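You operate a simulated robot arm through the tools that you are given. There is no shell and no other tool.

Carry out the task below with a simulated two-armed robot. There is one attempt and no reset: what you move stays moved.

Task
Scour the burnt stain off the counter with soda on the round brush.
Fine: brush back in its pot, lid back on the tin. What is to be rubbed or washed off counts as gone when no trace of it is left.

Only the result counts: the job must be done as asked and must still hold three seconds after the hand-in. Knocking over, shifting, dropping, spilling or breaking anything else fails it. A push-on lid holds only when it is set on centred and level and pressed home; a screw cap is set on level and turned clockwise until tight.

Robot
Two 7-joint arms with two-finger parallel grippers on one trunk that stands fixed in place. Base frame: the origin is at the foot of the trunk, x ahead of it, y to its left, z up. Lengths are in cm, angles in rad, forces in N, time in s.
The left shoulder is at [7, 18.8, 129], the right one opposite. With the tool pointing down near the work surface each hand reaches from about 20 to 78 cm from the base axis, measured 20 degrees to its own side. Payload 3.91 kg a hand.
Tool frame (each hand has its own): the origin (TCP) lies between the finger pads and is the grasp point; the fingertips stand 3 cm ahead of it; z points along the fingers, y is the line along which they close. Largest opening 11 cm; finger width 2, thickness 1; the body of the gripper, 4.8 by 11.2 cm, starts 5.5 cm behind the TCP.
Orientation is that of the tool frame in the base frame, as [roll, pitch, yaw] about the fixed x, y, z axes, in that order (R = Rz(yaw) Ry(pitch) Rx(roll)). With the fingers straight down and closing along the base's y, the tool's x points along the base's -x, its y along +y and its z along -z.

Tools
- The arms move only by the tool arm_command. It takes "left_targets", "right_targets" or both (then of equal length, played together; a hand with none holds still); each is a list of rows, each a list of 7 numbers: the shift along the tool's x, y, z in cm, then the turn, a rotation vector about the tool's x, y, z in rad, then the opening in per cent of the stroke, from 0 (shut) to 100 (fully open). In form: [[tx, ty, tz, ax, ay, az, grip], ...]. A call has 1 to 20 rows; each row shifts and turns the commanded pose from where the row before left it, along the tool's axes as they then stand. Each row takes 0.2 s and may step no farther than 5 cm and 0.15 rad from the row before; otherwise, or with a gripper value out of range, the whole call is refused. A pose out of reach is approached as far as the arm can. The call stops where the force on the tool passes 40 N (or 10 N more than at its start, if that is more) or the arm is blocked; 0.2 s more then pass. Each finger travels about 7.2 cm/s and halts on what it meets, pressing with about 31 N; the grip force reading is that of the motor and also rises with nothing between the fingers. The clock runs only during rows and for 0.2 s after the last one: add rows that do not move to give the fingers time. It gives the time, the measured TCP pose, the force on the tool (base axes), the opening and the grip force at its end, in the units of the frame above (readings bear some noise), with the torque about the TCP (base axes, N m) and any sound that the robot's microphone picked up, and new pictures: "views" is both (left out), scene, wrist or none (wrist: the cameras of the hands that moved).
- Cameras (640 x 400 px; columns grow to the right, rows downward): "scene" is now at [12.84, 4.06, 151.79]; the picture's right is [0.43, -0.90, 0.00], its down [-0.51, -0.24, -0.83] and it looks along [0.75, 0.35, -0.56] (base axes); focal length 333 px, centre (320, 200). "left" rides on the left gripper at [7.2, -1.7, -10.3] in its tool frame; the picture's right is [0.23, 0.97, 0.00], its down [-0.76, 0.18, -0.62] and it looks along [-0.61, 0.14, 0.78] (tool axes); focal length 222 px, centre (320, 200). "right" rides on the right gripper at [7.2, 1.7, -10.3] in its tool frame; the picture's right is [-0.23, 0.97, 0.00], its down [-0.76, -0.18, -0.62] and it looks along [-0.61, -0.14, 0.78] (tool axes); focal length 222 px, centre (320, 200). There is no depth. A picture from a camera that has moved, and an enlarged one, comes with that camera's place and axes in the base frame and with its lens.
- slide_trunk(by): slides the trunk up (or, below 0, down) by that many cm; the arms and the scene camera ride with it, the base frame stays. It gives what a move gives, with no picture.
- head_to(pan, tilt): turns the head with the scene camera to pan (to the left, within 1.501 rad either way) and tilt (down, from -0.506 to 1.204), counted from straight ahead of the robot. It gives what a move gives, and a new picture of the scene camera.
- inspect(camera, box): a new picture of the part [left, top, right, bottom] of that camera's present view, enlarged. The clock stands still meanwhile.
- hand_in(): hands the job in; it is judged then, once.

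Nothing tells you positions but the pictures and the camera data. Unless the task says otherwise, let go and move clear before handing in.

The tools are called after ">>>" as name(argument=value, ...) on one line, values as JSON. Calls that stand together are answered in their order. arm_command: Moves the arms, as the interface text tells. Its arguments: {"type":"object","properties":{"left_targets":{"type":"array","items":{"type":"array","items":{"type":"number"}}},"right_targets":{"type":"array","items":{"type":"array","items":{"type":"number"}}},"views":{"type":"string","enum":["both","scene","wrist","none"]}},"required":[]} The other tools are called the same way: slide_trunk (by) slides the trunk up or down; head_to (pan, tilt) turns the head that bears the scene camera; inspect (camera, box) takes an enlarged picture of a part of a camera's view; hand_in () hands the job in.

At the start:

```text
clock: 0.0
left_ee_pos: [42.61, 46.92, 128.8]
left_tool_rot: [-3.141, 0.001, 3.141]
left_force: [-0.9, 0.5, -0.7]
left_torque: [0.0, -0.01, 0.04]
left_finger_gap: 10.98
left_finger_force: 0.2
right_ee_pos: [38.63, 2.76, 135.13]
right_tool_rot: [-3.141, 0.0, -3.14]
right_force: [-0.4, 0.0, -0.2]
right_torque: [-0.01, 0.01, 0.03]
right_finger_gap: 11.01
right_finger_force: 0.1
trunk travel left (down, up): [-80.0, 14.0]
head pan, tilt: [0.443, 0.599]
```

scene: 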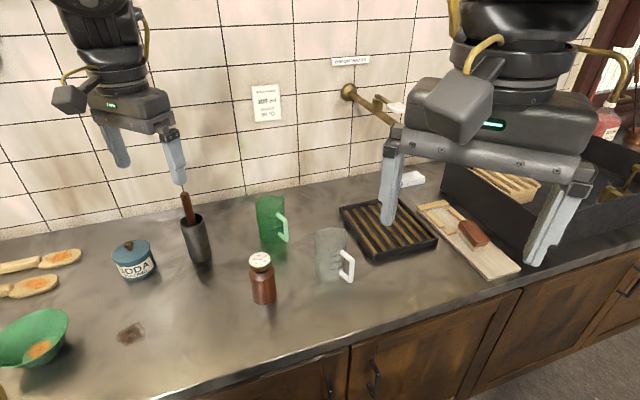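
right: 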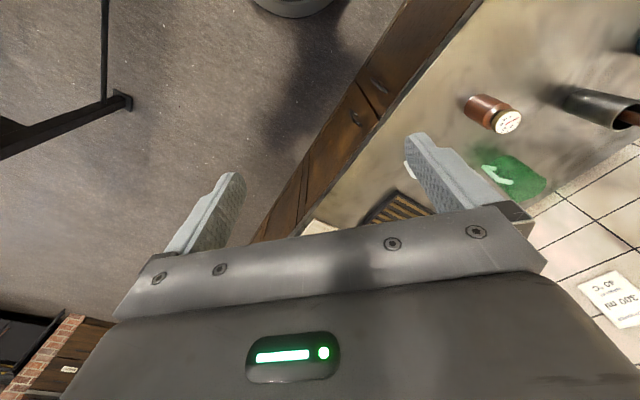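
left: 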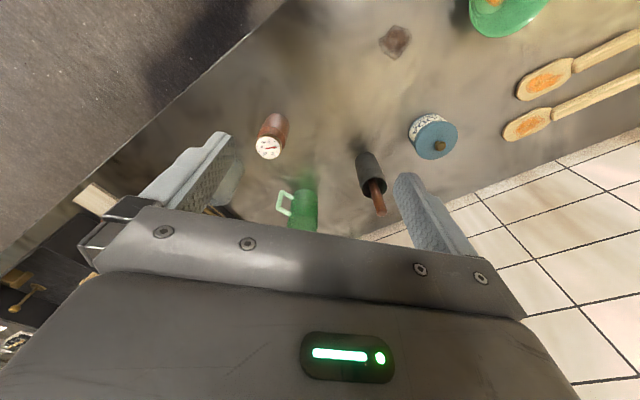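

I see a counter with a soda tin (blue lid), a dark pot holding a brush (brown handle), a burnt stain, mugs, a spice jar and other items. I'll take enlarged pictures first to locate everything.

>>> inspect(camera="scene", box=[80, 170, 300, 360])

>>> inspect(camera="left", box=[340, 0, 560, 240])

>>> inspect(camera="scene", box=[320, 140, 640, 340])

```text
2.11 times, centred on (190, 265) of scene
camera zoom: at [12.84, 4.06, 151.79], right [0.43, -0.9, 0.0], down [-0.51, -0.24, -0.83], along [0.75, 0.35, -0.56], focal length 701 px, centre (594, 63)
```

zoom: 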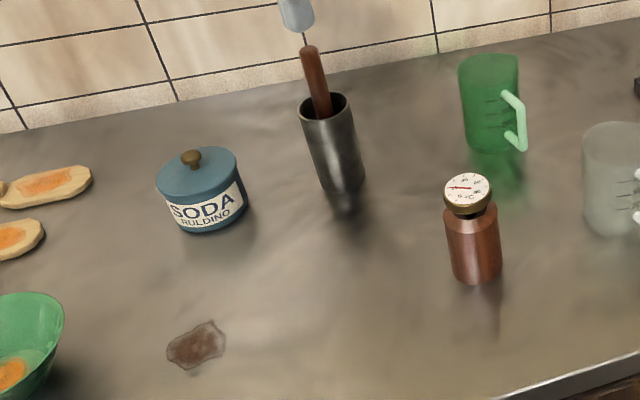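

```text
1.67 times, centred on (450, 120) of left
camera zoom: at [35.36, 45.21, 139.08], right [-0.23, 0.97, 0.0], down [0.76, 0.18, 0.62], along [0.61, 0.14, -0.78], focal length 370 px, centre (103, 333)
```

zoom: 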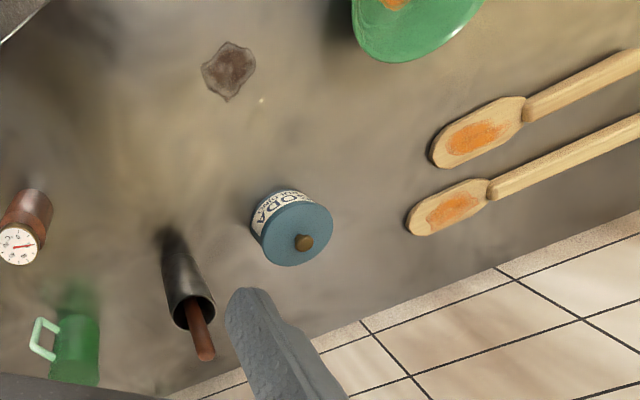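

```text
2.00 times, centred on (480, 240) of scene
camera zoom: at [12.84, 4.06, 151.79], right [0.43, -0.9, 0.0], down [-0.51, -0.24, -0.83], along [0.75, 0.35, -0.56], focal length 666 px, centre (0, 120)
```

zoom: 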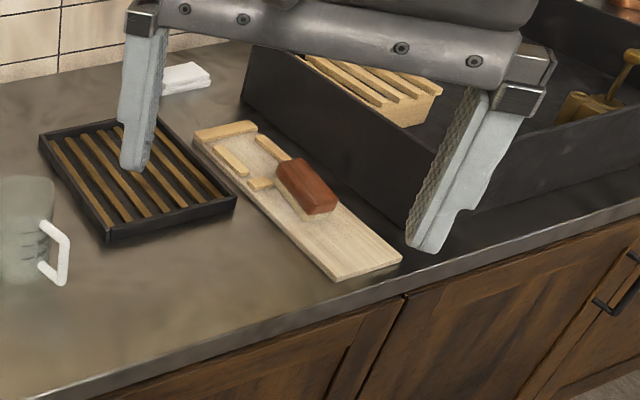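

The stain seems to be near [35, 60, 86], the soda tin near [48, 72] and the brush pot near [61, 63], all on the left arm's side. I'll turn the head toward them for a better look.

>>> head_to(pan=0.85, tilt=0.65)

```text
clock: 0.9
left_ee_pos: [42.64, 46.89, 128.68]
left_tool_rot: [3.141, 0.001, -3.141]
left_force: [-0.5, 0.0, -0.1]
left_torque: [-0.02, 0.01, -0.05]
left_finger_gap: 11.01
left_finger_force: 0.0
right_ee_pos: [38.48, 2.54, 135.07]
right_tool_rot: [3.141, 0.001, 3.14]
right_force: [0.6, -0.4, 0.2]
right_torque: [0.02, 0.04, 0.01]
right_finger_gap: 10.99
right_finger_force: 0.1
trunk travel left (down, up): [-80.0, 14.0]
head pan, tilt: [0.85, 0.649]
camera scene: at [10.58, 6.78, 151.35], right [0.75, -0.66, 0.0], down [-0.4, -0.45, -0.8], along [0.53, 0.6, -0.6], focal length 333 px, centre (320, 200)
```

scene: 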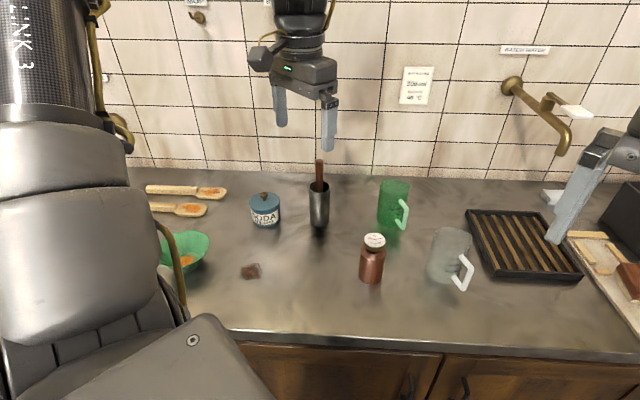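

The tin, pot and stain are all visible now. I'll zoom in for precise measurements.

>>> inspect(camera="scene", box=[220, 150, 360, 290])

>>> inspect(camera="left", box=[320, 0, 480, 230])

```text
2.86 times, centred on (290, 220) of scene
camera zoom: at [10.58, 6.78, 151.35], right [0.75, -0.66, 0.0], down [-0.4, -0.45, -0.8], along [0.53, 0.6, -0.6], focal length 951 px, centre (406, 143)
```

zoom: 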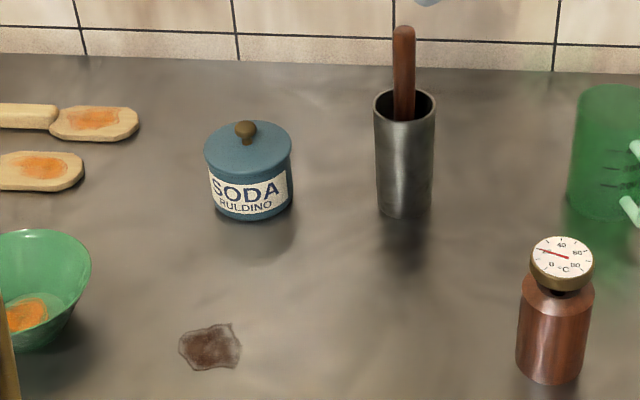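

```text
1.74 times, centred on (400, 115) of left
camera zoom: at [35.36, 45.21, 139.08], right [-0.23, 0.97, 0.0], down [0.76, 0.18, 0.62], along [0.61, 0.14, -0.78], focal length 386 px, centre (181, 348)
```

zoom: 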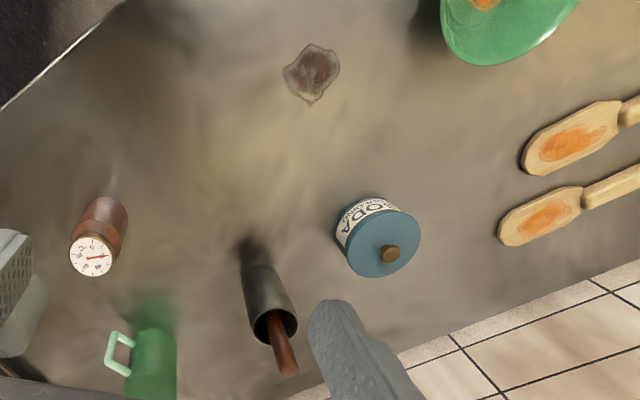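

The counter top is at about z=86. I put the tin at about (49, 75) with its lid top near 92, the pot at about (61, 64) with its rim at 98, and the handle tip at about (59, 62, 108). I'll turn the left hand to face outward and lower it a bit to test reach and get a close look from the wrist.

>>> arm_command(left_targets=[[0, 0, 1, 0, 0, -0.13, 100], [0, 0, 1, 0, 0, -0.13, 100], [0, 0, 1, 0, 0, -0.13, 100], [0, 0, 1, 0, 0, -0.13, 100], [0, 0, 1, 0, 0, -0.13, 100], [0, 0, 1, 0, 0, -0.13, 100], [0, 0, 1, 0, 0, -0.13, 100]], views="both")

```text
clock: 2.5
left_ee_pos: [41.45, 49.95, 124.27]
left_tool_rot: [-3.14, 0.0, -2.294]
left_force: [0.1, -0.3, 0.1]
left_torque: [0.0, -0.04, 0.03]
left_finger_gap: 11.01
left_finger_force: 0.1
left hand out of reach, approached as far as the arm can: row 6, 7
right_ee_pos: [38.46, 2.78, 135.12]
right_tool_rot: [-3.139, 0.0, -3.141]
right_force: [0.0, -0.1, -0.6]
right_torque: [-0.02, -0.04, 0.0]
right_finger_gap: 10.99
right_finger_force: 0.2
trunk travel left (down, up): [-80.0, 14.0]
head pan, tilt: [0.85, 0.649]
camera scene: at [10.46, 6.88, 151.35], right [0.75, -0.66, 0.0], down [-0.4, -0.46, -0.8], along [0.53, 0.6, -0.6], focal length 333 px, centre (320, 200)
camera left: at [38.0, 43.44, 134.59], right [-0.88, 0.47, 0.0], down [0.37, 0.69, 0.62], along [0.3, 0.55, -0.78], focal length 222 px, centre (320, 200)
```

scene: 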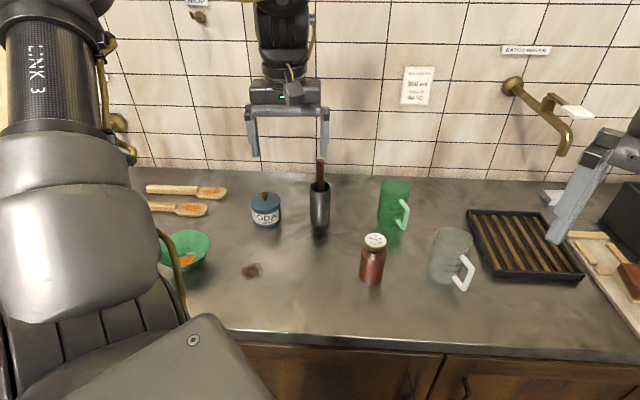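
left: 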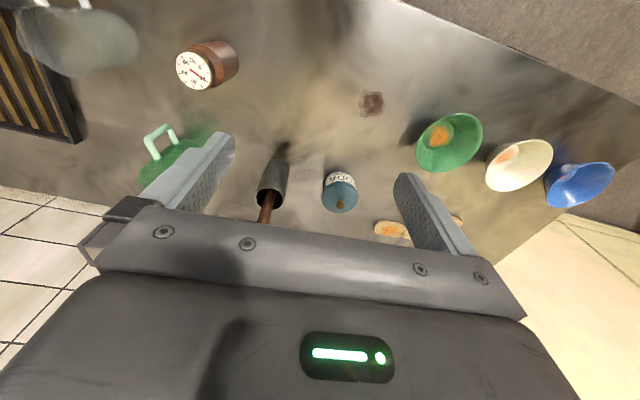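

The arm reported a limit at this height and yaw, so I'm close to a joint limit there. I'll move toward the tin at a safe height and see what pose it reaches.

>>> arm_command(left_targets=[[-3.5, 1.6, 2, 0, 0, 0, 100], [-3.5, 1.6, 2, 0, 0, 0, 100], [-3.5, 1.6, 2, 0, 0, 0, 100], [0, 0, 0, 0, 0, 0, 100]], views="wrist")

```text
clock: 3.5
left_ee_pos: [44.97, 60.93, 118.39]
left_tool_rot: [3.141, 0.001, -2.296]
left_force: [-0.1, -0.8, -0.3]
left_torque: [-0.01, -0.03, -0.03]
left_finger_gap: 10.98
left_finger_force: 0.1
right_ee_pos: [38.55, 2.72, 135.07]
right_tool_rot: [3.141, 0.001, -3.14]
right_force: [-0.3, 0.2, -0.4]
right_torque: [0.02, 0.01, 0.01]
right_finger_gap: 11.0
right_finger_force: 0.0
trunk travel left (down, up): [-80.0, 14.0]
head pan, tilt: [0.85, 0.649]
camera left: at [41.47, 54.41, 128.71], right [-0.88, 0.48, 0.0], down [0.37, 0.69, 0.62], along [0.3, 0.55, -0.78], focal length 222 px, centre (320, 200)
```

left: 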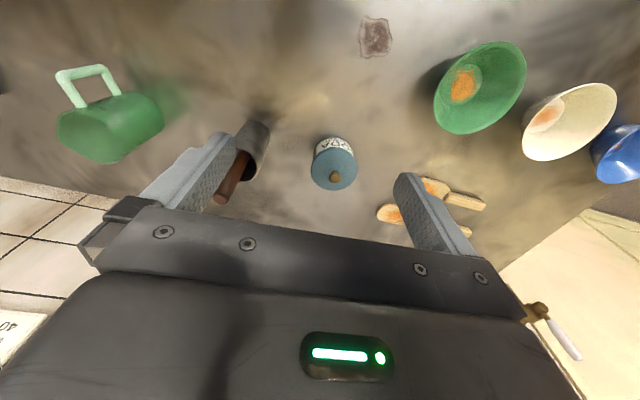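

The arm follows cleanly here. Next I'll move over the tin at a safe height.

>>> arm_command(left_targets=[[-3.37, 1.57, 2, 0, 0, 0, 100], [-3.37, 1.57, 2, 0, 0, 0, 100], [-3.37, 1.57, 2, 0, 0, 0, 100], [-3.37, 1.57, 2, 0, 0, 0, 100], [0, 0, 0, 0, 0, 0, 100]], views="both")

```text
clock: 4.7
left_ee_pos: [49.07, 75.14, 110.27]
left_tool_rot: [3.141, 0.001, -2.298]
left_force: [-1.2, 0.3, 0.4]
left_torque: [0.03, 0.0, -0.01]
left_finger_gap: 10.99
left_finger_force: 0.0
right_ee_pos: [38.61, 2.76, 135.14]
right_tool_rot: [-3.142, 0.002, -3.139]
right_force: [-0.3, 0.2, 0.2]
right_torque: [-0.01, 0.01, 0.0]
right_finger_gap: 11.0
right_finger_force: 0.2
trunk travel left (down, up): [-80.0, 14.0]
head pan, tilt: [0.85, 0.649]
camera scene: at [10.5, 6.81, 151.35], right [0.75, -0.66, 0.0], down [-0.4, -0.45, -0.8], along [0.53, 0.6, -0.6], focal length 333 px, centre (320, 200)
camera left: at [45.62, 68.53, 120.64], right [-0.88, 0.48, 0.0], down [0.37, 0.69, 0.62], along [0.3, 0.55, -0.78], focal length 222 px, centre (320, 200)
```

scene: 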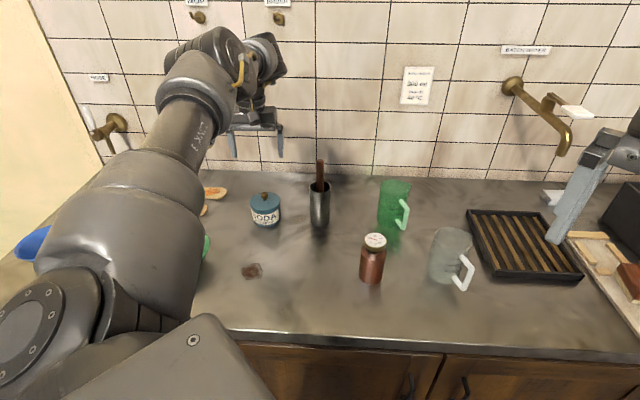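
left: 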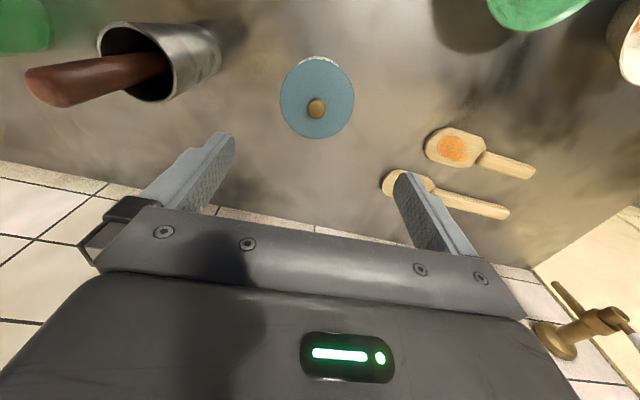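

The hand is nearly right above the tin's knob. I'll zoom in to refine its position.

>>> inspect(camera="left", box=[240, 30, 400, 160])

>>> inspect(camera="scene", box=[220, 120, 340, 250])

```text
3.08 times, centred on (320, 95) of left
camera zoom: at [45.62, 68.53, 120.64], right [-0.88, 0.48, 0.0], down [0.37, 0.69, 0.62], along [0.3, 0.55, -0.78], focal length 684 px, centre (320, 523)
```

zoom: 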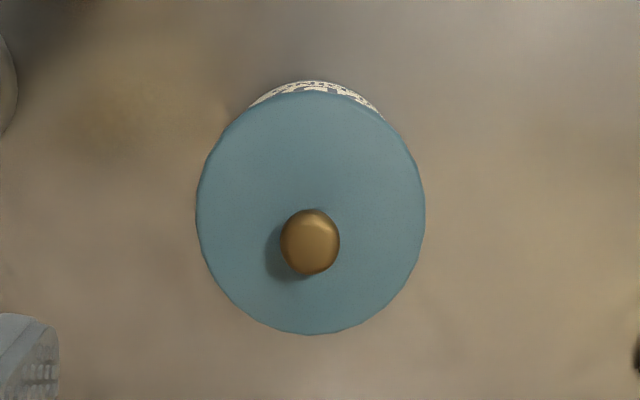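

```text
3.08 times, centred on (280, 185) of scene
camera zoom: at [10.5, 6.81, 151.35], right [0.75, -0.66, 0.0], down [-0.4, -0.45, -0.8], along [0.53, 0.6, -0.6], focal length 1024 px, centre (443, 246)
```

zoom: 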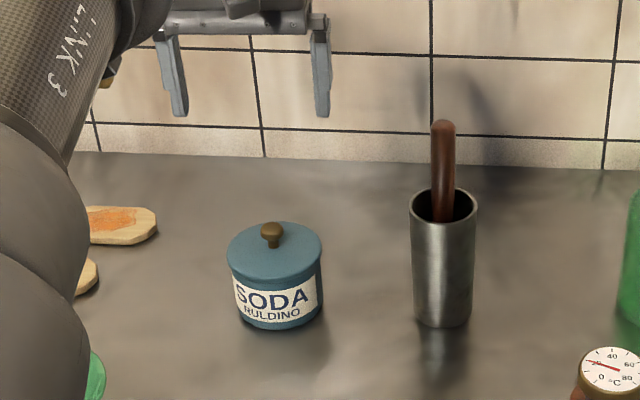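

The tin's axis is at about (49.4, 75.0), its lid top at about 92.2 and the knob top at about 95.3. I'll fix the small offset, narrow the fingers, and lower the trunk so the arm keeps its shape.

>>> arm_command(left_targets=[[-0.1, -0.35, 0, 0, 0, 0, 50], [0, 0, 0, 0, 0, 0, 50], [0, 0, 0, 0, 0, 0, 50]], views="none")

>>> slide_trunk(by=-8)

>>> inspect(camera="left", box=[200, 0, 440, 200])

>>> inspect(camera="scene", box=[180, 60, 380, 260])

```text
clock: 5.5
left_ee_pos: [49.62, 74.87, 110.36]
left_tool_rot: [-3.14, 0.0, -2.296]
left_force: [-0.4, 0.6, -0.8]
left_torque: [0.0, -0.01, 0.03]
left_finger_gap: 5.53
left_finger_force: 0.0
right_ee_pos: [38.57, 2.77, 134.98]
right_tool_rot: [3.141, 0.002, -3.14]
right_force: [0.6, -0.2, 0.5]
right_torque: [0.03, 0.02, -0.01]
right_finger_gap: 11.01
right_finger_force: 0.2
trunk travel left (down, up): [-80.0, 14.0]
head pan, tilt: [0.85, 0.649]
```

```text
clock: 6.6
left_ee_pos: [49.55, 74.93, 102.38]
left_tool_rot: [-3.14, 0.0, -2.298]
left_force: [-0.4, 0.1, -0.4]
left_torque: [0.0, -0.03, -0.03]
left_finger_gap: 5.54
left_finger_force: 0.1
right_ee_pos: [38.54, 2.69, 127.11]
right_tool_rot: [3.141, 0.001, -3.138]
right_force: [-0.4, 0.7, -0.2]
right_torque: [0.03, 0.01, -0.04]
right_finger_gap: 11.0
right_finger_force: 0.0
trunk travel left (down, up): [-72.0, 22.0]
head pan, tilt: [0.85, 0.649]
```

```text
2.00 times, centred on (320, 100) of left
camera zoom: at [46.02, 68.35, 112.64], right [-0.88, 0.48, 0.0], down [0.37, 0.69, 0.62], along [0.3, 0.55, -0.78], focal length 444 px, centre (320, 400)
```

zoom: 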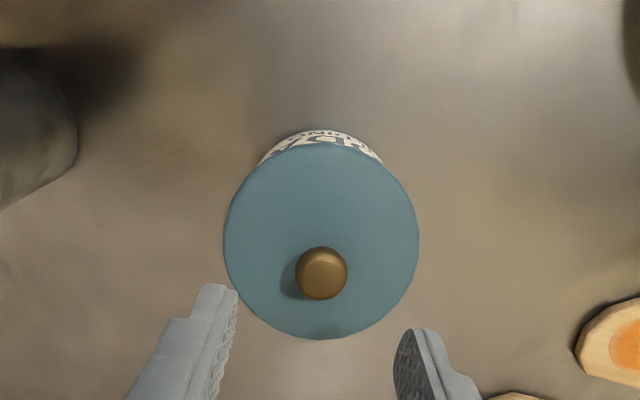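

```text
2.00 times, centred on (280, 160) of scene
camera zoom: at [10.56, 6.78, 143.35], right [0.75, -0.66, 0.0], down [-0.4, -0.45, -0.8], along [0.53, 0.6, -0.6], focal length 666 px, centre (400, 280)
```

zoom: 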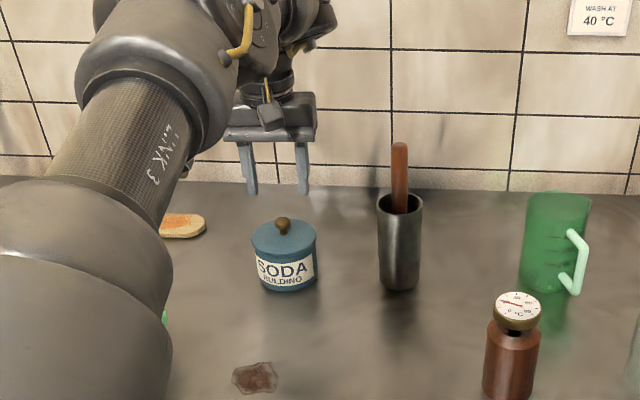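

The knob top looks to be at about z=95.1, right under the hand. I'll lower the fingers around the knob to just above the lid.

>>> arm_command(left_targets=[[0, 0, 2, 0, 0, 0, 50], [0, 0, 2, 0, 0, 0, 50], [0, 0, 1.5, 0, 0, 0, 50], [0, 0, 0.5, 0, 0, 0, 50], [0, 0, 0, 0, 0, 0, 50]], views="both")

>>> inspect(camera="left", box=[200, 60, 440, 260])

>>> inspect(camera="scene", box=[220, 120, 340, 220])

```text
clock: 7.8
left_ee_pos: [49.5, 74.92, 96.3]
left_tool_rot: [-3.141, -0.002, -2.294]
left_force: [-0.1, -0.1, -0.1]
left_torque: [0.02, 0.03, -0.01]
left_finger_gap: 5.5
left_finger_force: 0.0
right_ee_pos: [38.52, 2.61, 127.03]
right_tool_rot: [3.142, 0.0, -3.14]
right_force: [0.6, 0.1, 0.3]
right_torque: [-0.02, -0.02, 0.03]
right_finger_gap: 11.02
right_finger_force: 0.1
trunk travel left (down, up): [-72.0, 22.0]
head pan, tilt: [0.85, 0.649]
camera scene: at [10.57, 6.79, 143.35], right [0.75, -0.66, 0.0], down [-0.4, -0.45, -0.8], along [0.53, 0.6, -0.6], focal length 333 px, centre (320, 200)
camera left: at [46.04, 68.37, 106.56], right [-0.88, 0.48, 0.0], down [0.37, 0.69, 0.62], along [0.3, 0.55, -0.78], focal length 222 px, centre (320, 200)
```

scene: 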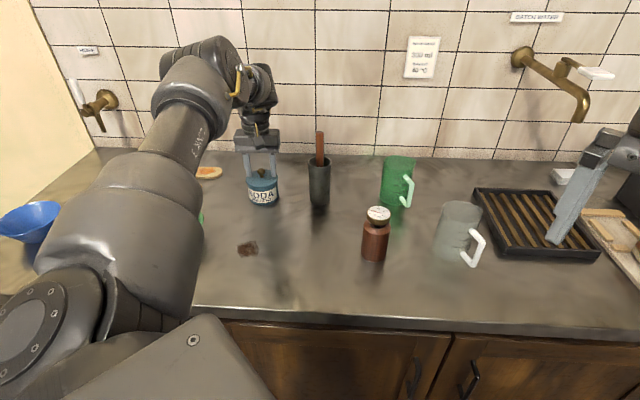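
left: 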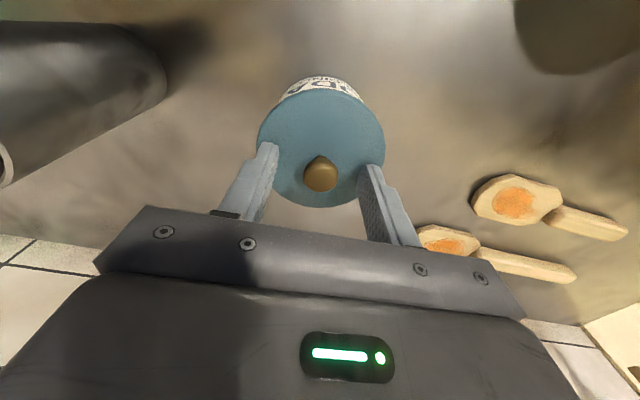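

```text
2.00 times, centred on (320, 160) of left
camera zoom: at [46.04, 68.37, 106.56], right [-0.88, 0.48, 0.0], down [0.37, 0.69, 0.62], along [0.3, 0.55, -0.78], focal length 444 px, centre (320, 280)
```

zoom: 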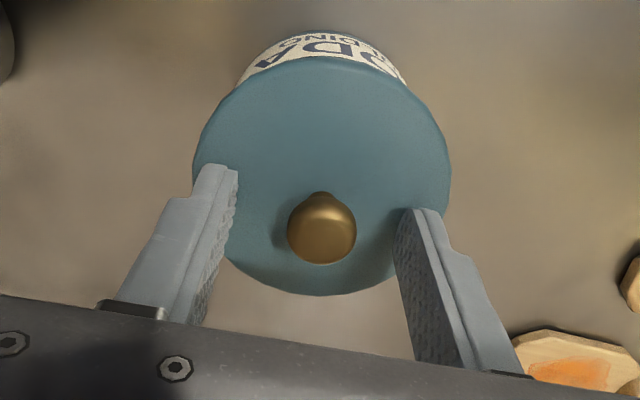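

```text
4.00 times, centred on (280, 170) of scene
camera zoom: at [10.57, 6.79, 143.35], right [0.75, -0.66, 0.0], down [-0.4, -0.45, -0.8], along [0.53, 0.6, -0.6], focal length 1332 px, centre (480, 320)
```

zoom: 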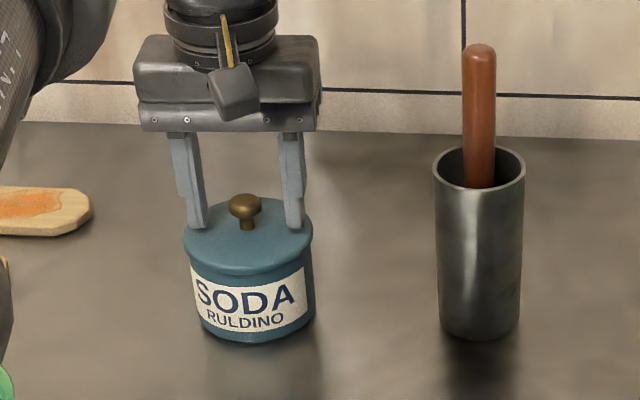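

The fingertips straddle the knob, about 0.9 cm above the lid. I'll lower slightly and grip the knob.

>>> arm_command(left_targets=[[0, 0, 0.4, 0, 0, 0, 50], [0, 0, 0, 0, 0, 0, 0], [0, 0, 0, 0, 0, 0, 0], [0, 0, 0, 0, 0, 0, 0], [0, 0, 0, 0, 0, 0, 0]], views="wrist")

>>> inspect(camera="scene", box=[220, 120, 340, 220])

```text
clock: 9.0
left_ee_pos: [49.55, 74.78, 96.1]
left_tool_rot: [3.141, 0.001, -2.296]
left_force: [1.2, 1.8, 11.3]
left_torque: [0.02, -0.03, 0.04]
left_finger_gap: 1.95
left_finger_force: 31.3
right_ee_pos: [38.57, 2.59, 127.2]
right_tool_rot: [3.141, 0.003, -3.14]
right_force: [-0.2, 0.3, 0.1]
right_torque: [-0.03, -0.03, 0.0]
right_finger_gap: 11.0
right_finger_force: 0.0
trunk travel left (down, up): [-72.0, 22.0]
head pan, tilt: [0.85, 0.649]
camera left: at [46.0, 68.29, 106.35], right [-0.88, 0.48, 0.0], down [0.37, 0.69, 0.63], along [0.3, 0.55, -0.78], focal length 222 px, centre (320, 200)
```

left: 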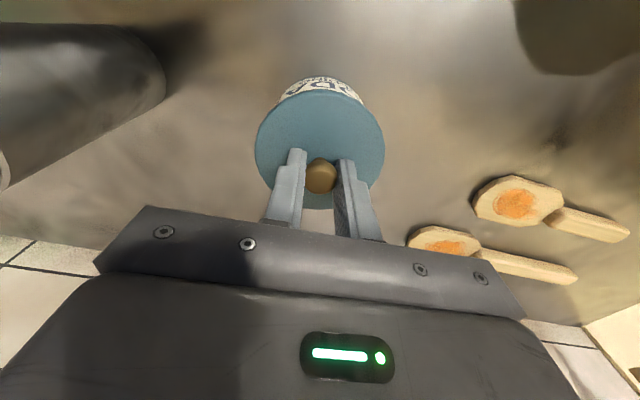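

```text
4.00 times, centred on (280, 170) of scene
camera zoom: at [10.48, 6.63, 143.37], right [0.75, -0.66, 0.0], down [-0.4, -0.45, -0.8], along [0.53, 0.6, -0.6], focal length 1332 px, centre (480, 320)
```

zoom: 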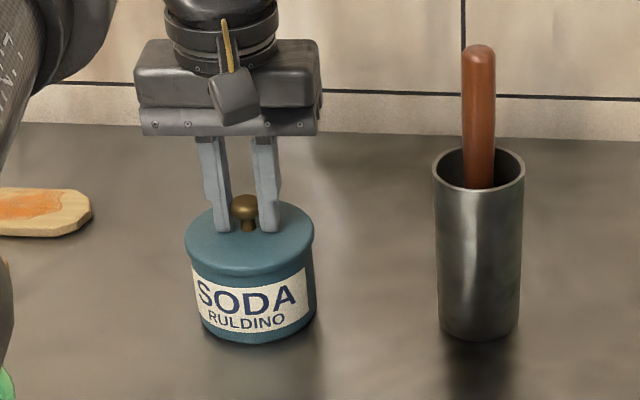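

The knob is gripped (gap 1.95 cm), with the tips lightly touching the lid. I'll pull up gently and check whether the lid comes off alone.

>>> arm_command(left_targets=[[0, 0, -0.3, 0, 0, 0, 0], [0, 0, -0.3, 0, 0, 0, 0], [0, 0, -0.3, 0, 0, 0, 0], [0, 0, -0.3, 0, 0, 0, 0], [0, 0, 0, 0, 0, 0, 0]], views="wrist")

>>> inspect(camera="scene", box=[220, 120, 340, 220])

```text
clock: 10.2
left_ee_pos: [49.65, 74.89, 97.09]
left_tool_rot: [-3.141, 0.001, -2.296]
left_force: [1.1, 0.4, -0.8]
left_torque: [0.01, 0.0, -0.01]
left_finger_gap: 1.94
left_finger_force: 30.5
right_ee_pos: [38.59, 2.81, 127.12]
right_tool_rot: [-3.14, -0.001, -3.14]
right_force: [-0.3, 0.5, 0.1]
right_torque: [-0.01, -0.01, 0.0]
right_finger_gap: 11.01
right_finger_force: 0.1
trunk travel left (down, up): [-72.0, 22.0]
head pan, tilt: [0.85, 0.649]
heard: snap
camera left: at [46.02, 68.36, 107.43], right [-0.88, 0.48, 0.0], down [0.37, 0.69, 0.62], along [0.3, 0.55, -0.78], focal length 222 px, centre (320, 200)
```

left: 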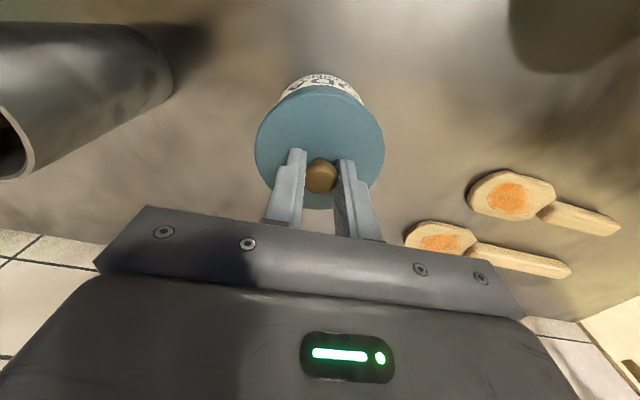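

```text
4.00 times, centred on (280, 170) of scene
camera zoom: at [10.56, 6.79, 143.35], right [0.75, -0.66, 0.0], down [-0.4, -0.45, -0.8], along [0.53, 0.6, -0.6], focal length 1332 px, centre (480, 320)
```

zoom: 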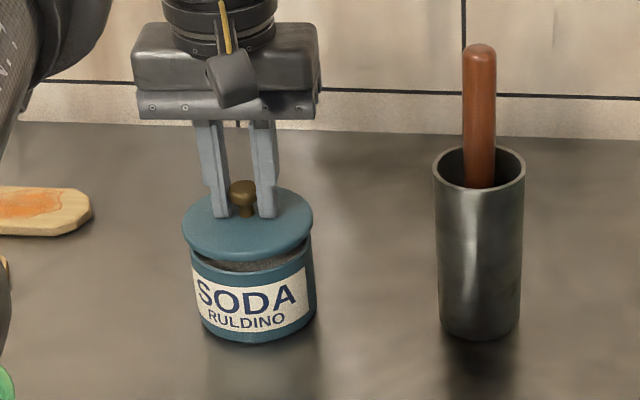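

The lid snapped off cleanly and the tin stayed put. I'll lift the lid and carry it to a clear spot on the counter at about (48, 55).

>>> arm_command(left_targets=[[0, 0, -2.5, 0, 0, 0, 0], [0, 0, -2.5, 0, 0, 0, 0], [0, 0, 0, 0, 0, 0, 0]], views="scene")

>>> inspect(camera="scene", box=[220, 120, 340, 220])

```text
clock: 11.0
left_ee_pos: [49.62, 74.88, 102.03]
left_tool_rot: [-3.141, -0.002, -2.297]
left_force: [0.4, 0.1, -0.2]
left_torque: [-0.04, 0.0, 0.03]
left_finger_gap: 1.94
left_finger_force: 31.3
right_ee_pos: [38.55, 2.76, 127.16]
right_tool_rot: [-3.14, -0.001, -3.14]
right_force: [0.4, 0.6, -0.8]
right_torque: [-0.01, 0.0, 0.03]
right_finger_gap: 11.01
right_finger_force: 0.1
trunk travel left (down, up): [-72.0, 22.0]
head pan, tilt: [0.85, 0.649]
camera scene: at [10.62, 6.87, 143.34], right [0.75, -0.66, 0.0], down [-0.4, -0.46, -0.8], along [0.53, 0.6, -0.61], focal length 333 px, centre (320, 200)
```

scene: 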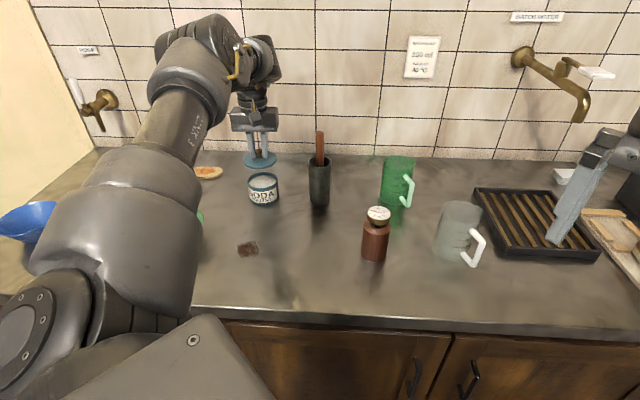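

```text
4.00 times, centred on (280, 170) of scene
camera zoom: at [10.62, 6.87, 143.34], right [0.75, -0.66, 0.0], down [-0.4, -0.46, -0.8], along [0.53, 0.6, -0.61], focal length 1332 px, centre (480, 320)
```

zoom: 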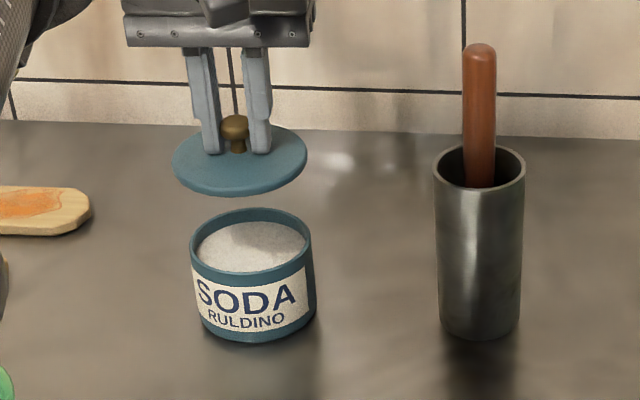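

The lid is clear and the soda sits about 1 cm under the tin's rim. I'll check the lid for tilt before carrying it.

>>> inspect(camera="scene", box=[230, 120, 300, 180])

>>> inspect(camera="left", box=[220, 60, 420, 220])

```text
6.67 times, centred on (265, 150) of scene
camera zoom: at [10.62, 6.87, 143.34], right [0.75, -0.66, 0.0], down [-0.4, -0.46, -0.8], along [0.53, 0.6, -0.61], focal length 2219 px, centre (687, 533)
```

zoom: 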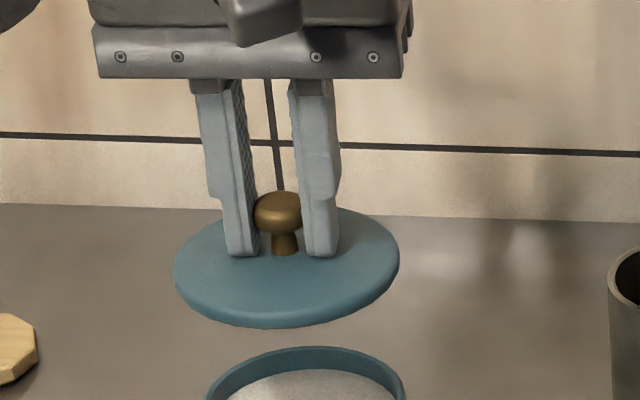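

```text
2.50 times, centred on (320, 140) of left
camera zoom: at [46.1, 68.44, 112.35], right [-0.88, 0.48, 0.0], down [0.37, 0.69, 0.62], along [0.3, 0.55, -0.78], focal length 555 px, centre (320, 350)
```

zoom: 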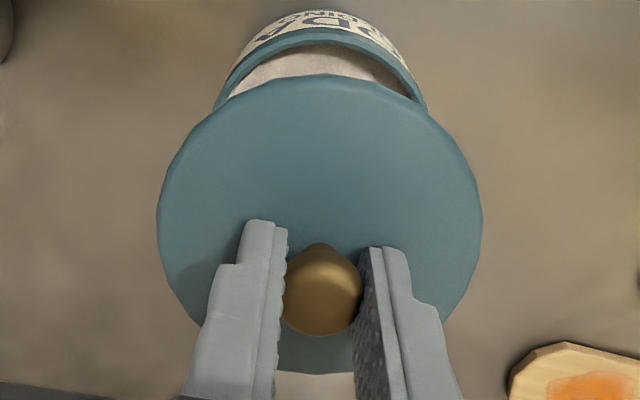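

The lid looks level in the grip. I'll carry it to the put-down spot.

>>> arm_command(left_targets=[[4, 0, 0, 0, 0, 0, 0], [4, 0, 0, 0, 0, 0, 0], [4, -1, 0, 0, 0, 0, 0], [3.9, -2, 0, 0, 0, 0, 0], [0, -3, 0, 0, 0, 0, 0], [0, -3, 0, 0, 0, 0, 0], [0, -3, 0, 0, 0, 0, 0], [0, 0, 0, 0, 0, 0, 0]], views="both")

```text
clock: 12.8
left_ee_pos: [48.0, 55.06, 102.12]
left_tool_rot: [-3.141, 0.0, -2.295]
left_force: [-0.6, 0.4, -0.5]
left_torque: [0.02, -0.03, 0.0]
left_finger_gap: 1.98
left_finger_force: 31.3
right_ee_pos: [38.6, 2.83, 127.11]
right_tool_rot: [-3.14, 0.0, -3.14]
right_force: [-0.2, -0.5, 0.3]
right_torque: [-0.03, 0.04, 0.01]
right_finger_gap: 11.0
right_finger_force: 0.0
trunk travel left (down, up): [-72.0, 22.0]
head pan, tilt: [0.85, 0.649]
camera scene: at [10.56, 6.87, 143.34], right [0.75, -0.66, 0.0], down [-0.4, -0.46, -0.8], along [0.53, 0.6, -0.61], focal length 333 px, centre (320, 200)
camera left: at [44.53, 48.45, 112.47], right [-0.88, 0.48, 0.0], down [0.37, 0.69, 0.62], along [0.3, 0.55, -0.78], focal length 222 px, centre (320, 200)
```

scene: 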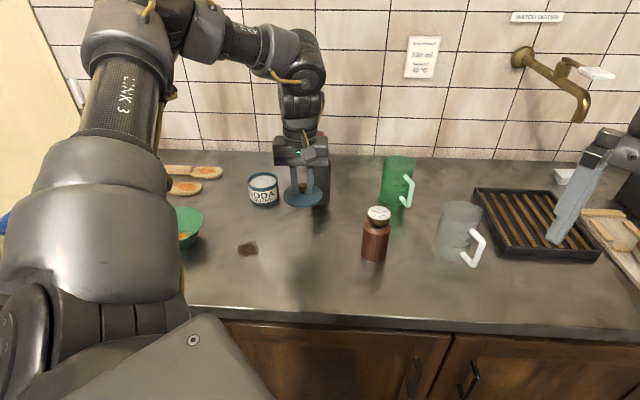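
left: 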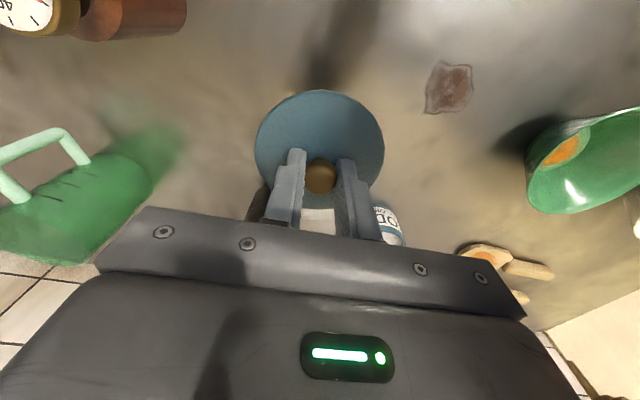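

I'm over the clear spot, so I'll lower the lid toward the counter.

>>> arm_command(left_targets=[[0, 0, 2.5, 0, 0, 0, 0], [0, 0, 2.5, 0, 0, 0, 0], [0, 0, 2.5, 0, 0, 0, 0], [0, 0, 2, 0, 0, 0, 0], [0, 0, 1, 0, 0, 0, 0], [0, 0, 0, 0, 0, 0, 0]], views="wrist")

>>> inspect(camera="scene", box=[250, 130, 370, 230])

```text
clock: 14.2
left_ee_pos: [47.85, 54.96, 91.6]
left_tool_rot: [3.141, 0.0, -2.296]
left_force: [-0.3, 0.5, -0.3]
left_torque: [-0.03, 0.0, 0.0]
left_finger_gap: 2.0
left_finger_force: 30.8
right_ee_pos: [38.61, 2.66, 126.98]
right_tool_rot: [3.141, 0.0, -3.139]
right_force: [0.6, -0.2, -1.0]
right_torque: [-0.01, -0.02, 0.01]
right_finger_gap: 11.01
right_finger_force: 0.0
trunk travel left (down, up): [-72.0, 22.0]
head pan, tilt: [0.85, 0.649]
camera left: at [44.44, 48.4, 101.93], right [-0.88, 0.48, 0.0], down [0.37, 0.69, 0.62], along [0.3, 0.55, -0.78], focal length 222 px, centre (320, 200)
```

left: 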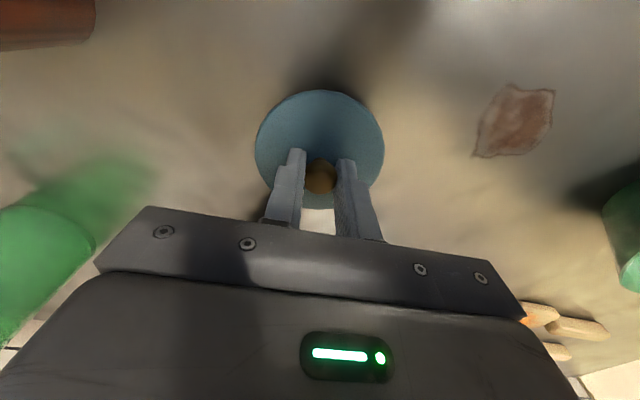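

```text
4.00 times, centred on (310, 180) of scene
camera zoom: at [10.57, 6.78, 143.35], right [0.75, -0.66, 0.0], down [-0.4, -0.45, -0.8], along [0.53, 0.6, -0.6], focal length 1332 px, centre (360, 280)
```

zoom: 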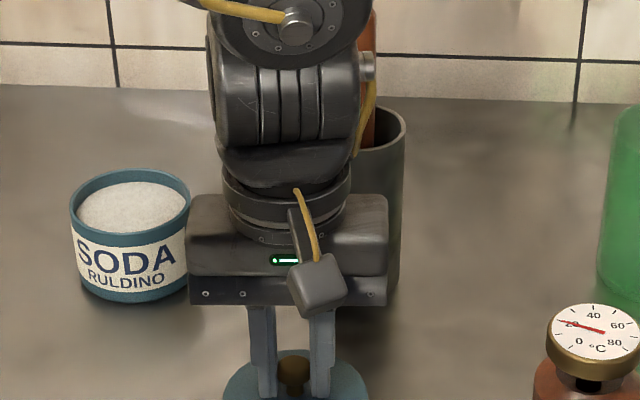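

There's no contact yet at TCP 91.6. I'll lower in small steps until it touches.

>>> arm_command(left_targets=[[0, 0, 0.25, 0, 0, 0, 0], [0, 0, 0.25, 0, 0, 0, 0], [0, 0, 0, 0, 0, 0, 0]], views="none")

>>> inspect(camera="scene", box=[260, 190, 360, 260])

```text
clock: 15.0
left_ee_pos: [48.11, 54.99, 91.2]
left_tool_rot: [3.141, -0.001, -2.297]
left_force: [0.1, 0.8, 0.0]
left_torque: [-0.03, 0.0, 0.0]
left_finger_gap: 1.99
left_finger_force: 31.1
right_ee_pos: [38.55, 2.73, 127.05]
right_tool_rot: [3.141, 0.001, -3.139]
right_force: [0.6, -0.8, 0.4]
right_torque: [-0.01, -0.03, 0.01]
right_finger_gap: 10.98
right_finger_force: 0.1
trunk travel left (down, up): [-72.0, 22.0]
head pan, tilt: [0.85, 0.649]
```

```text
5.71 times, centred on (310, 225) of scene
camera zoom: at [10.58, 6.8, 143.35], right [0.75, -0.66, 0.0], down [-0.4, -0.45, -0.8], along [0.53, 0.6, -0.6], focal length 1902 px, centre (377, 57)
```

zoom: 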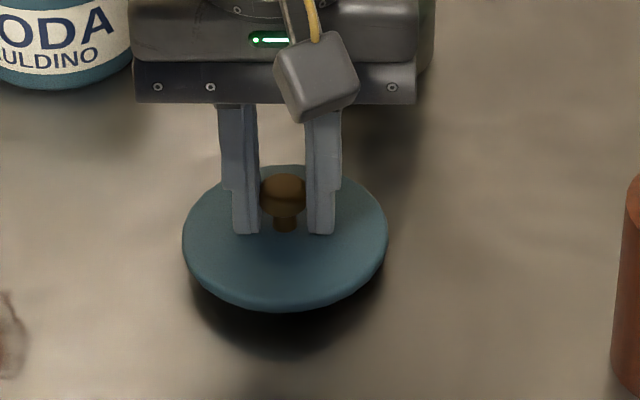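

It's still slightly above the counter, so I'll continue down in small steps.

>>> arm_command(left_targets=[[0, 0, 0.25, 0, 0, 0, 0], [0, 0, 0.25, 0, 0, 0, 0], [0, 0, 0, 0, 0, 0, 0]], views="none")

>>> inspect(camera="scene", box=[260, 190, 360, 260])

```text
clock: 15.8
left_ee_pos: [47.92, 55.02, 90.68]
left_tool_rot: [3.141, 0.0, -2.295]
left_force: [-0.1, 0.4, 0.0]
left_torque: [-0.01, -0.01, -0.01]
left_finger_gap: 2.01
left_finger_force: 30.7
right_ee_pos: [38.72, 2.75, 127.04]
right_tool_rot: [-3.141, 0.001, -3.141]
right_force: [0.9, 0.9, 0.3]
right_torque: [0.0, -0.03, 0.0]
right_finger_gap: 11.01
right_finger_force: 0.1
trunk travel left (down, up): [-72.0, 22.0]
head pan, tilt: [0.85, 0.649]
```

```text
5.71 times, centred on (310, 225) of scene
camera zoom: at [10.58, 6.79, 143.35], right [0.75, -0.66, 0.0], down [-0.4, -0.45, -0.8], along [0.53, 0.6, -0.6], focal length 1902 px, centre (377, 57)
```

zoom: 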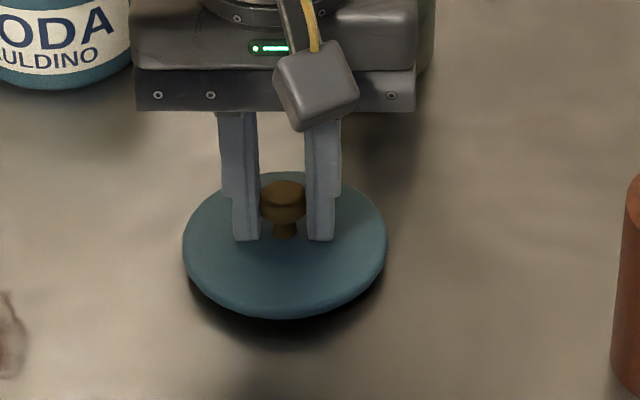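

>>> arm_command(left_targets=[[0, 0, 0.2, 0, 0, 0, 0], [0, 0, 0.2, 0, 0, 0, 0], [0, 0, 0, 0, 0, 0, 0]], views="none")

>>> inspect(camera="scene", box=[260, 190, 360, 260])

```text
clock: 16.6
left_ee_pos: [47.97, 54.98, 90.16]
left_tool_rot: [3.14, 0.0, -2.296]
left_force: [-0.1, 0.6, -0.6]
left_torque: [0.0, -0.01, -0.02]
left_finger_gap: 2.01
left_finger_force: 30.6
right_ee_pos: [38.61, 2.65, 127.07]
right_tool_rot: [3.141, -0.001, -3.141]
right_force: [-0.1, 0.3, -0.4]
right_torque: [0.03, -0.01, -0.01]
right_finger_gap: 10.99
right_finger_force: 0.1
trunk travel left (down, up): [-72.0, 22.0]
head pan, tilt: [0.85, 0.649]
```

```text
5.71 times, centred on (310, 225) of scene
camera zoom: at [10.58, 6.79, 143.35], right [0.75, -0.66, 0.0], down [-0.4, -0.45, -0.8], along [0.53, 0.6, -0.6], focal length 1902 px, centre (377, 57)
```

zoom: 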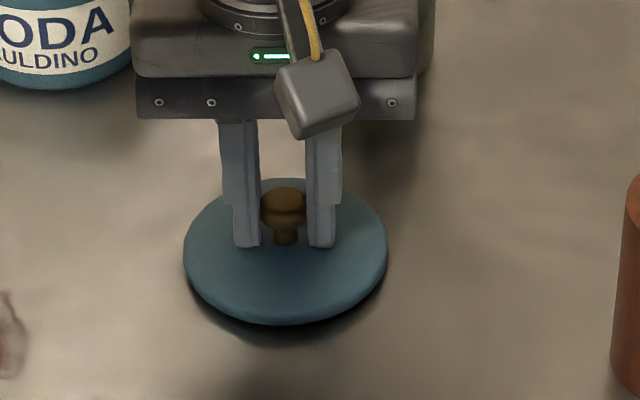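

>>> arm_command(left_targets=[[0, 0, 0.15, 0, 0, 0, 0], [0, 0, 0.15, 0, 0, 0, 0], [0, 0, 0, 0, 0, 0, 0]], views="none")

>>> inspect(camera="scene", box=[260, 190, 360, 260])

```text
clock: 17.4
left_ee_pos: [48.02, 54.92, 90.01]
left_tool_rot: [-3.142, 0.001, -2.295]
left_force: [-0.9, 1.1, 4.4]
left_torque: [0.09, -0.01, -0.03]
left_finger_gap: 2.01
left_finger_force: 30.9
right_ee_pos: [38.62, 2.73, 127.01]
right_tool_rot: [-3.141, 0.002, -3.139]
right_force: [-0.2, 0.1, 0.6]
right_torque: [0.02, 0.01, 0.0]
right_finger_gap: 11.01
right_finger_force: 0.2
trunk travel left (down, up): [-72.0, 22.0]
head pan, tilt: [0.85, 0.649]
```

```text
5.71 times, centred on (310, 225) of scene
camera zoom: at [10.52, 6.76, 143.36], right [0.75, -0.66, 0.0], down [-0.4, -0.45, -0.8], along [0.53, 0.6, -0.6], focal length 1902 px, centre (377, 57)
```

zoom: 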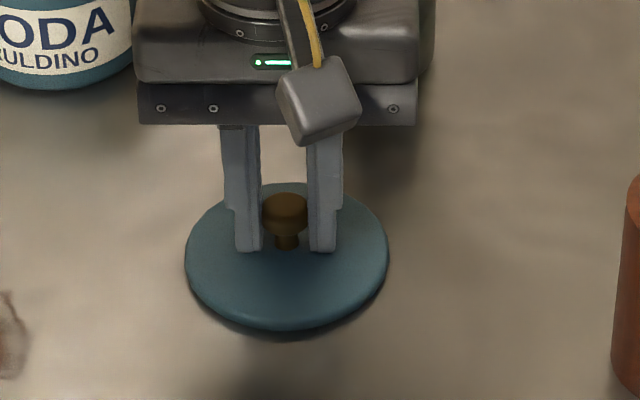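

The lid is resting on the counter (4.4 N contact). I'll release and rise.

>>> arm_command(left_targets=[[0, 0, 0, 0, 0, 0, 25], [0, 0, -0.2, 0, 0, 0, 40], [0, 0, -0.5, 0, 0, 0, 50], [0, 0, -2, 0, 0, 0, 50], [0, 0, -4, 0, 0, 0, 50], [0, 0, -4, 0, 0, 0, 50], [0, 0, -4, 0, 0, 0, 50], [0, 0, 0, 0, 0, 0, 50]], views="both")

```text
clock: 19.2
left_ee_pos: [48.08, 55.22, 104.72]
left_tool_rot: [-3.141, -0.002, -2.295]
left_force: [0.1, -0.1, -0.9]
left_torque: [-0.03, 0.02, 0.01]
left_finger_gap: 5.5
left_finger_force: 0.1
right_ee_pos: [38.57, 2.84, 127.05]
right_tool_rot: [-3.14, -0.001, -3.139]
right_force: [0.1, 0.6, -0.8]
right_torque: [0.02, 0.01, 0.02]
right_finger_gap: 11.01
right_finger_force: 0.0
trunk travel left (down, up): [-72.0, 22.0]
head pan, tilt: [0.85, 0.649]
camera scene: at [10.61, 6.84, 143.34], right [0.75, -0.66, 0.0], down [-0.4, -0.45, -0.8], along [0.53, 0.6, -0.61], focal length 333 px, centre (320, 200)
camera left: at [44.52, 48.65, 115.03], right [-0.88, 0.48, 0.0], down [0.37, 0.69, 0.62], along [0.3, 0.55, -0.78], focal length 222 px, centre (320, 200)
```

scene: 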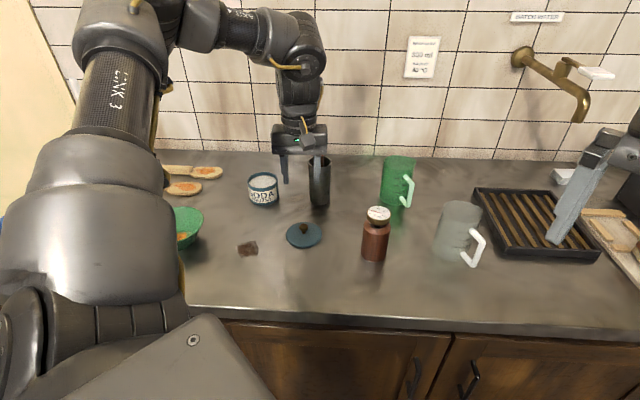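
left: 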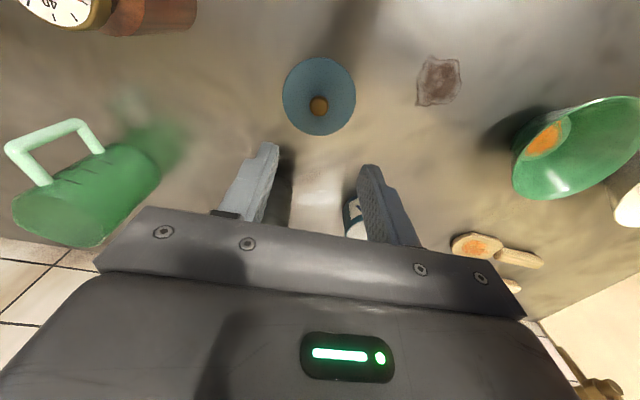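

The lid rests safely on the counter. Next is the brush. I'll raise the trunk so the hand clears the handle tip.

>>> slide_trunk(by=12)

>>> arm_command(left_targets=[[-3, -1, 0, 0, 0, 0, 50], [-3, -1, 0, 0, 0, 0, 50], [0, 0, 0, 0, 0, 0, 50]], views="both")

```text
clock: 20.7
left_ee_pos: [47.93, 55.05, 116.72]
left_tool_rot: [-3.141, -0.001, -2.297]
left_force: [-0.3, 0.0, -0.3]
left_torque: [0.0, -0.02, 0.01]
left_finger_gap: 5.48
left_finger_force: 0.1
right_ee_pos: [38.69, 2.82, 138.99]
right_tool_rot: [-3.141, 0.0, -3.139]
right_force: [0.1, -0.1, 0.1]
right_torque: [0.01, -0.02, 0.0]
right_finger_gap: 10.99
right_finger_force: 0.0
trunk travel left (down, up): [-84.0, 10.0]
head pan, tilt: [0.85, 0.649]
```

```text
clock: 21.5
left_ee_pos: [53.35, 58.23, 116.65]
left_tool_rot: [-3.141, -0.001, -2.297]
left_force: [-0.7, -0.3, 0.7]
left_torque: [-0.01, -0.01, -0.01]
left_finger_gap: 5.5
left_finger_force: 0.0
right_ee_pos: [38.42, 2.79, 139.22]
right_tool_rot: [3.141, 0.0, -3.14]
right_force: [-0.1, 0.5, 0.5]
right_torque: [0.02, -0.03, 0.0]
right_finger_gap: 10.97
right_finger_force: 0.0
trunk travel left (down, up): [-84.0, 10.0]
head pan, tilt: [0.85, 0.649]
camera scene: at [10.44, 6.81, 155.36], right [0.75, -0.66, 0.0], down [-0.4, -0.45, -0.8], along [0.53, 0.6, -0.6], focal length 333 px, centre (320, 200)
camera left: at [49.81, 51.8, 126.99], right [-0.88, 0.48, 0.0], down [0.37, 0.69, 0.62], along [0.3, 0.55, -0.78], focal length 222 px, centre (320, 200)
```

scene: 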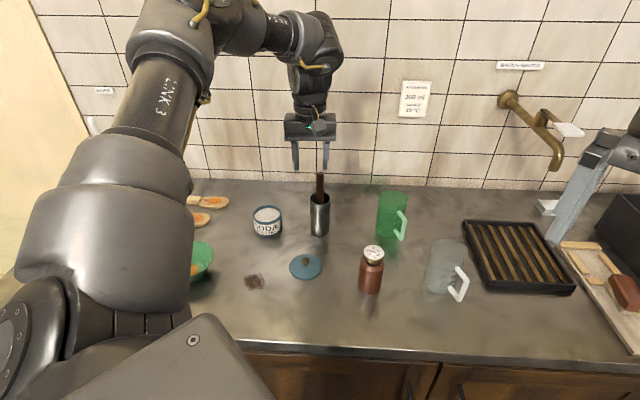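
left: 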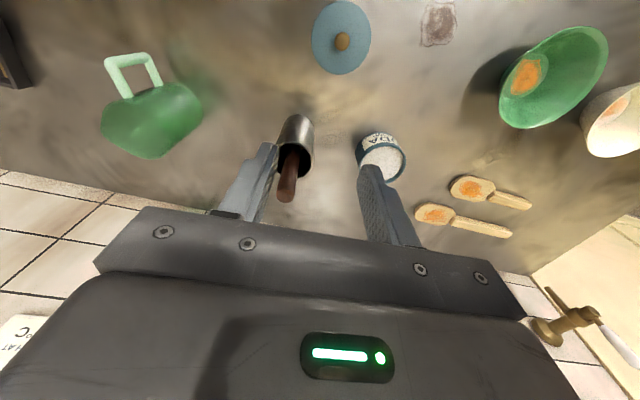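

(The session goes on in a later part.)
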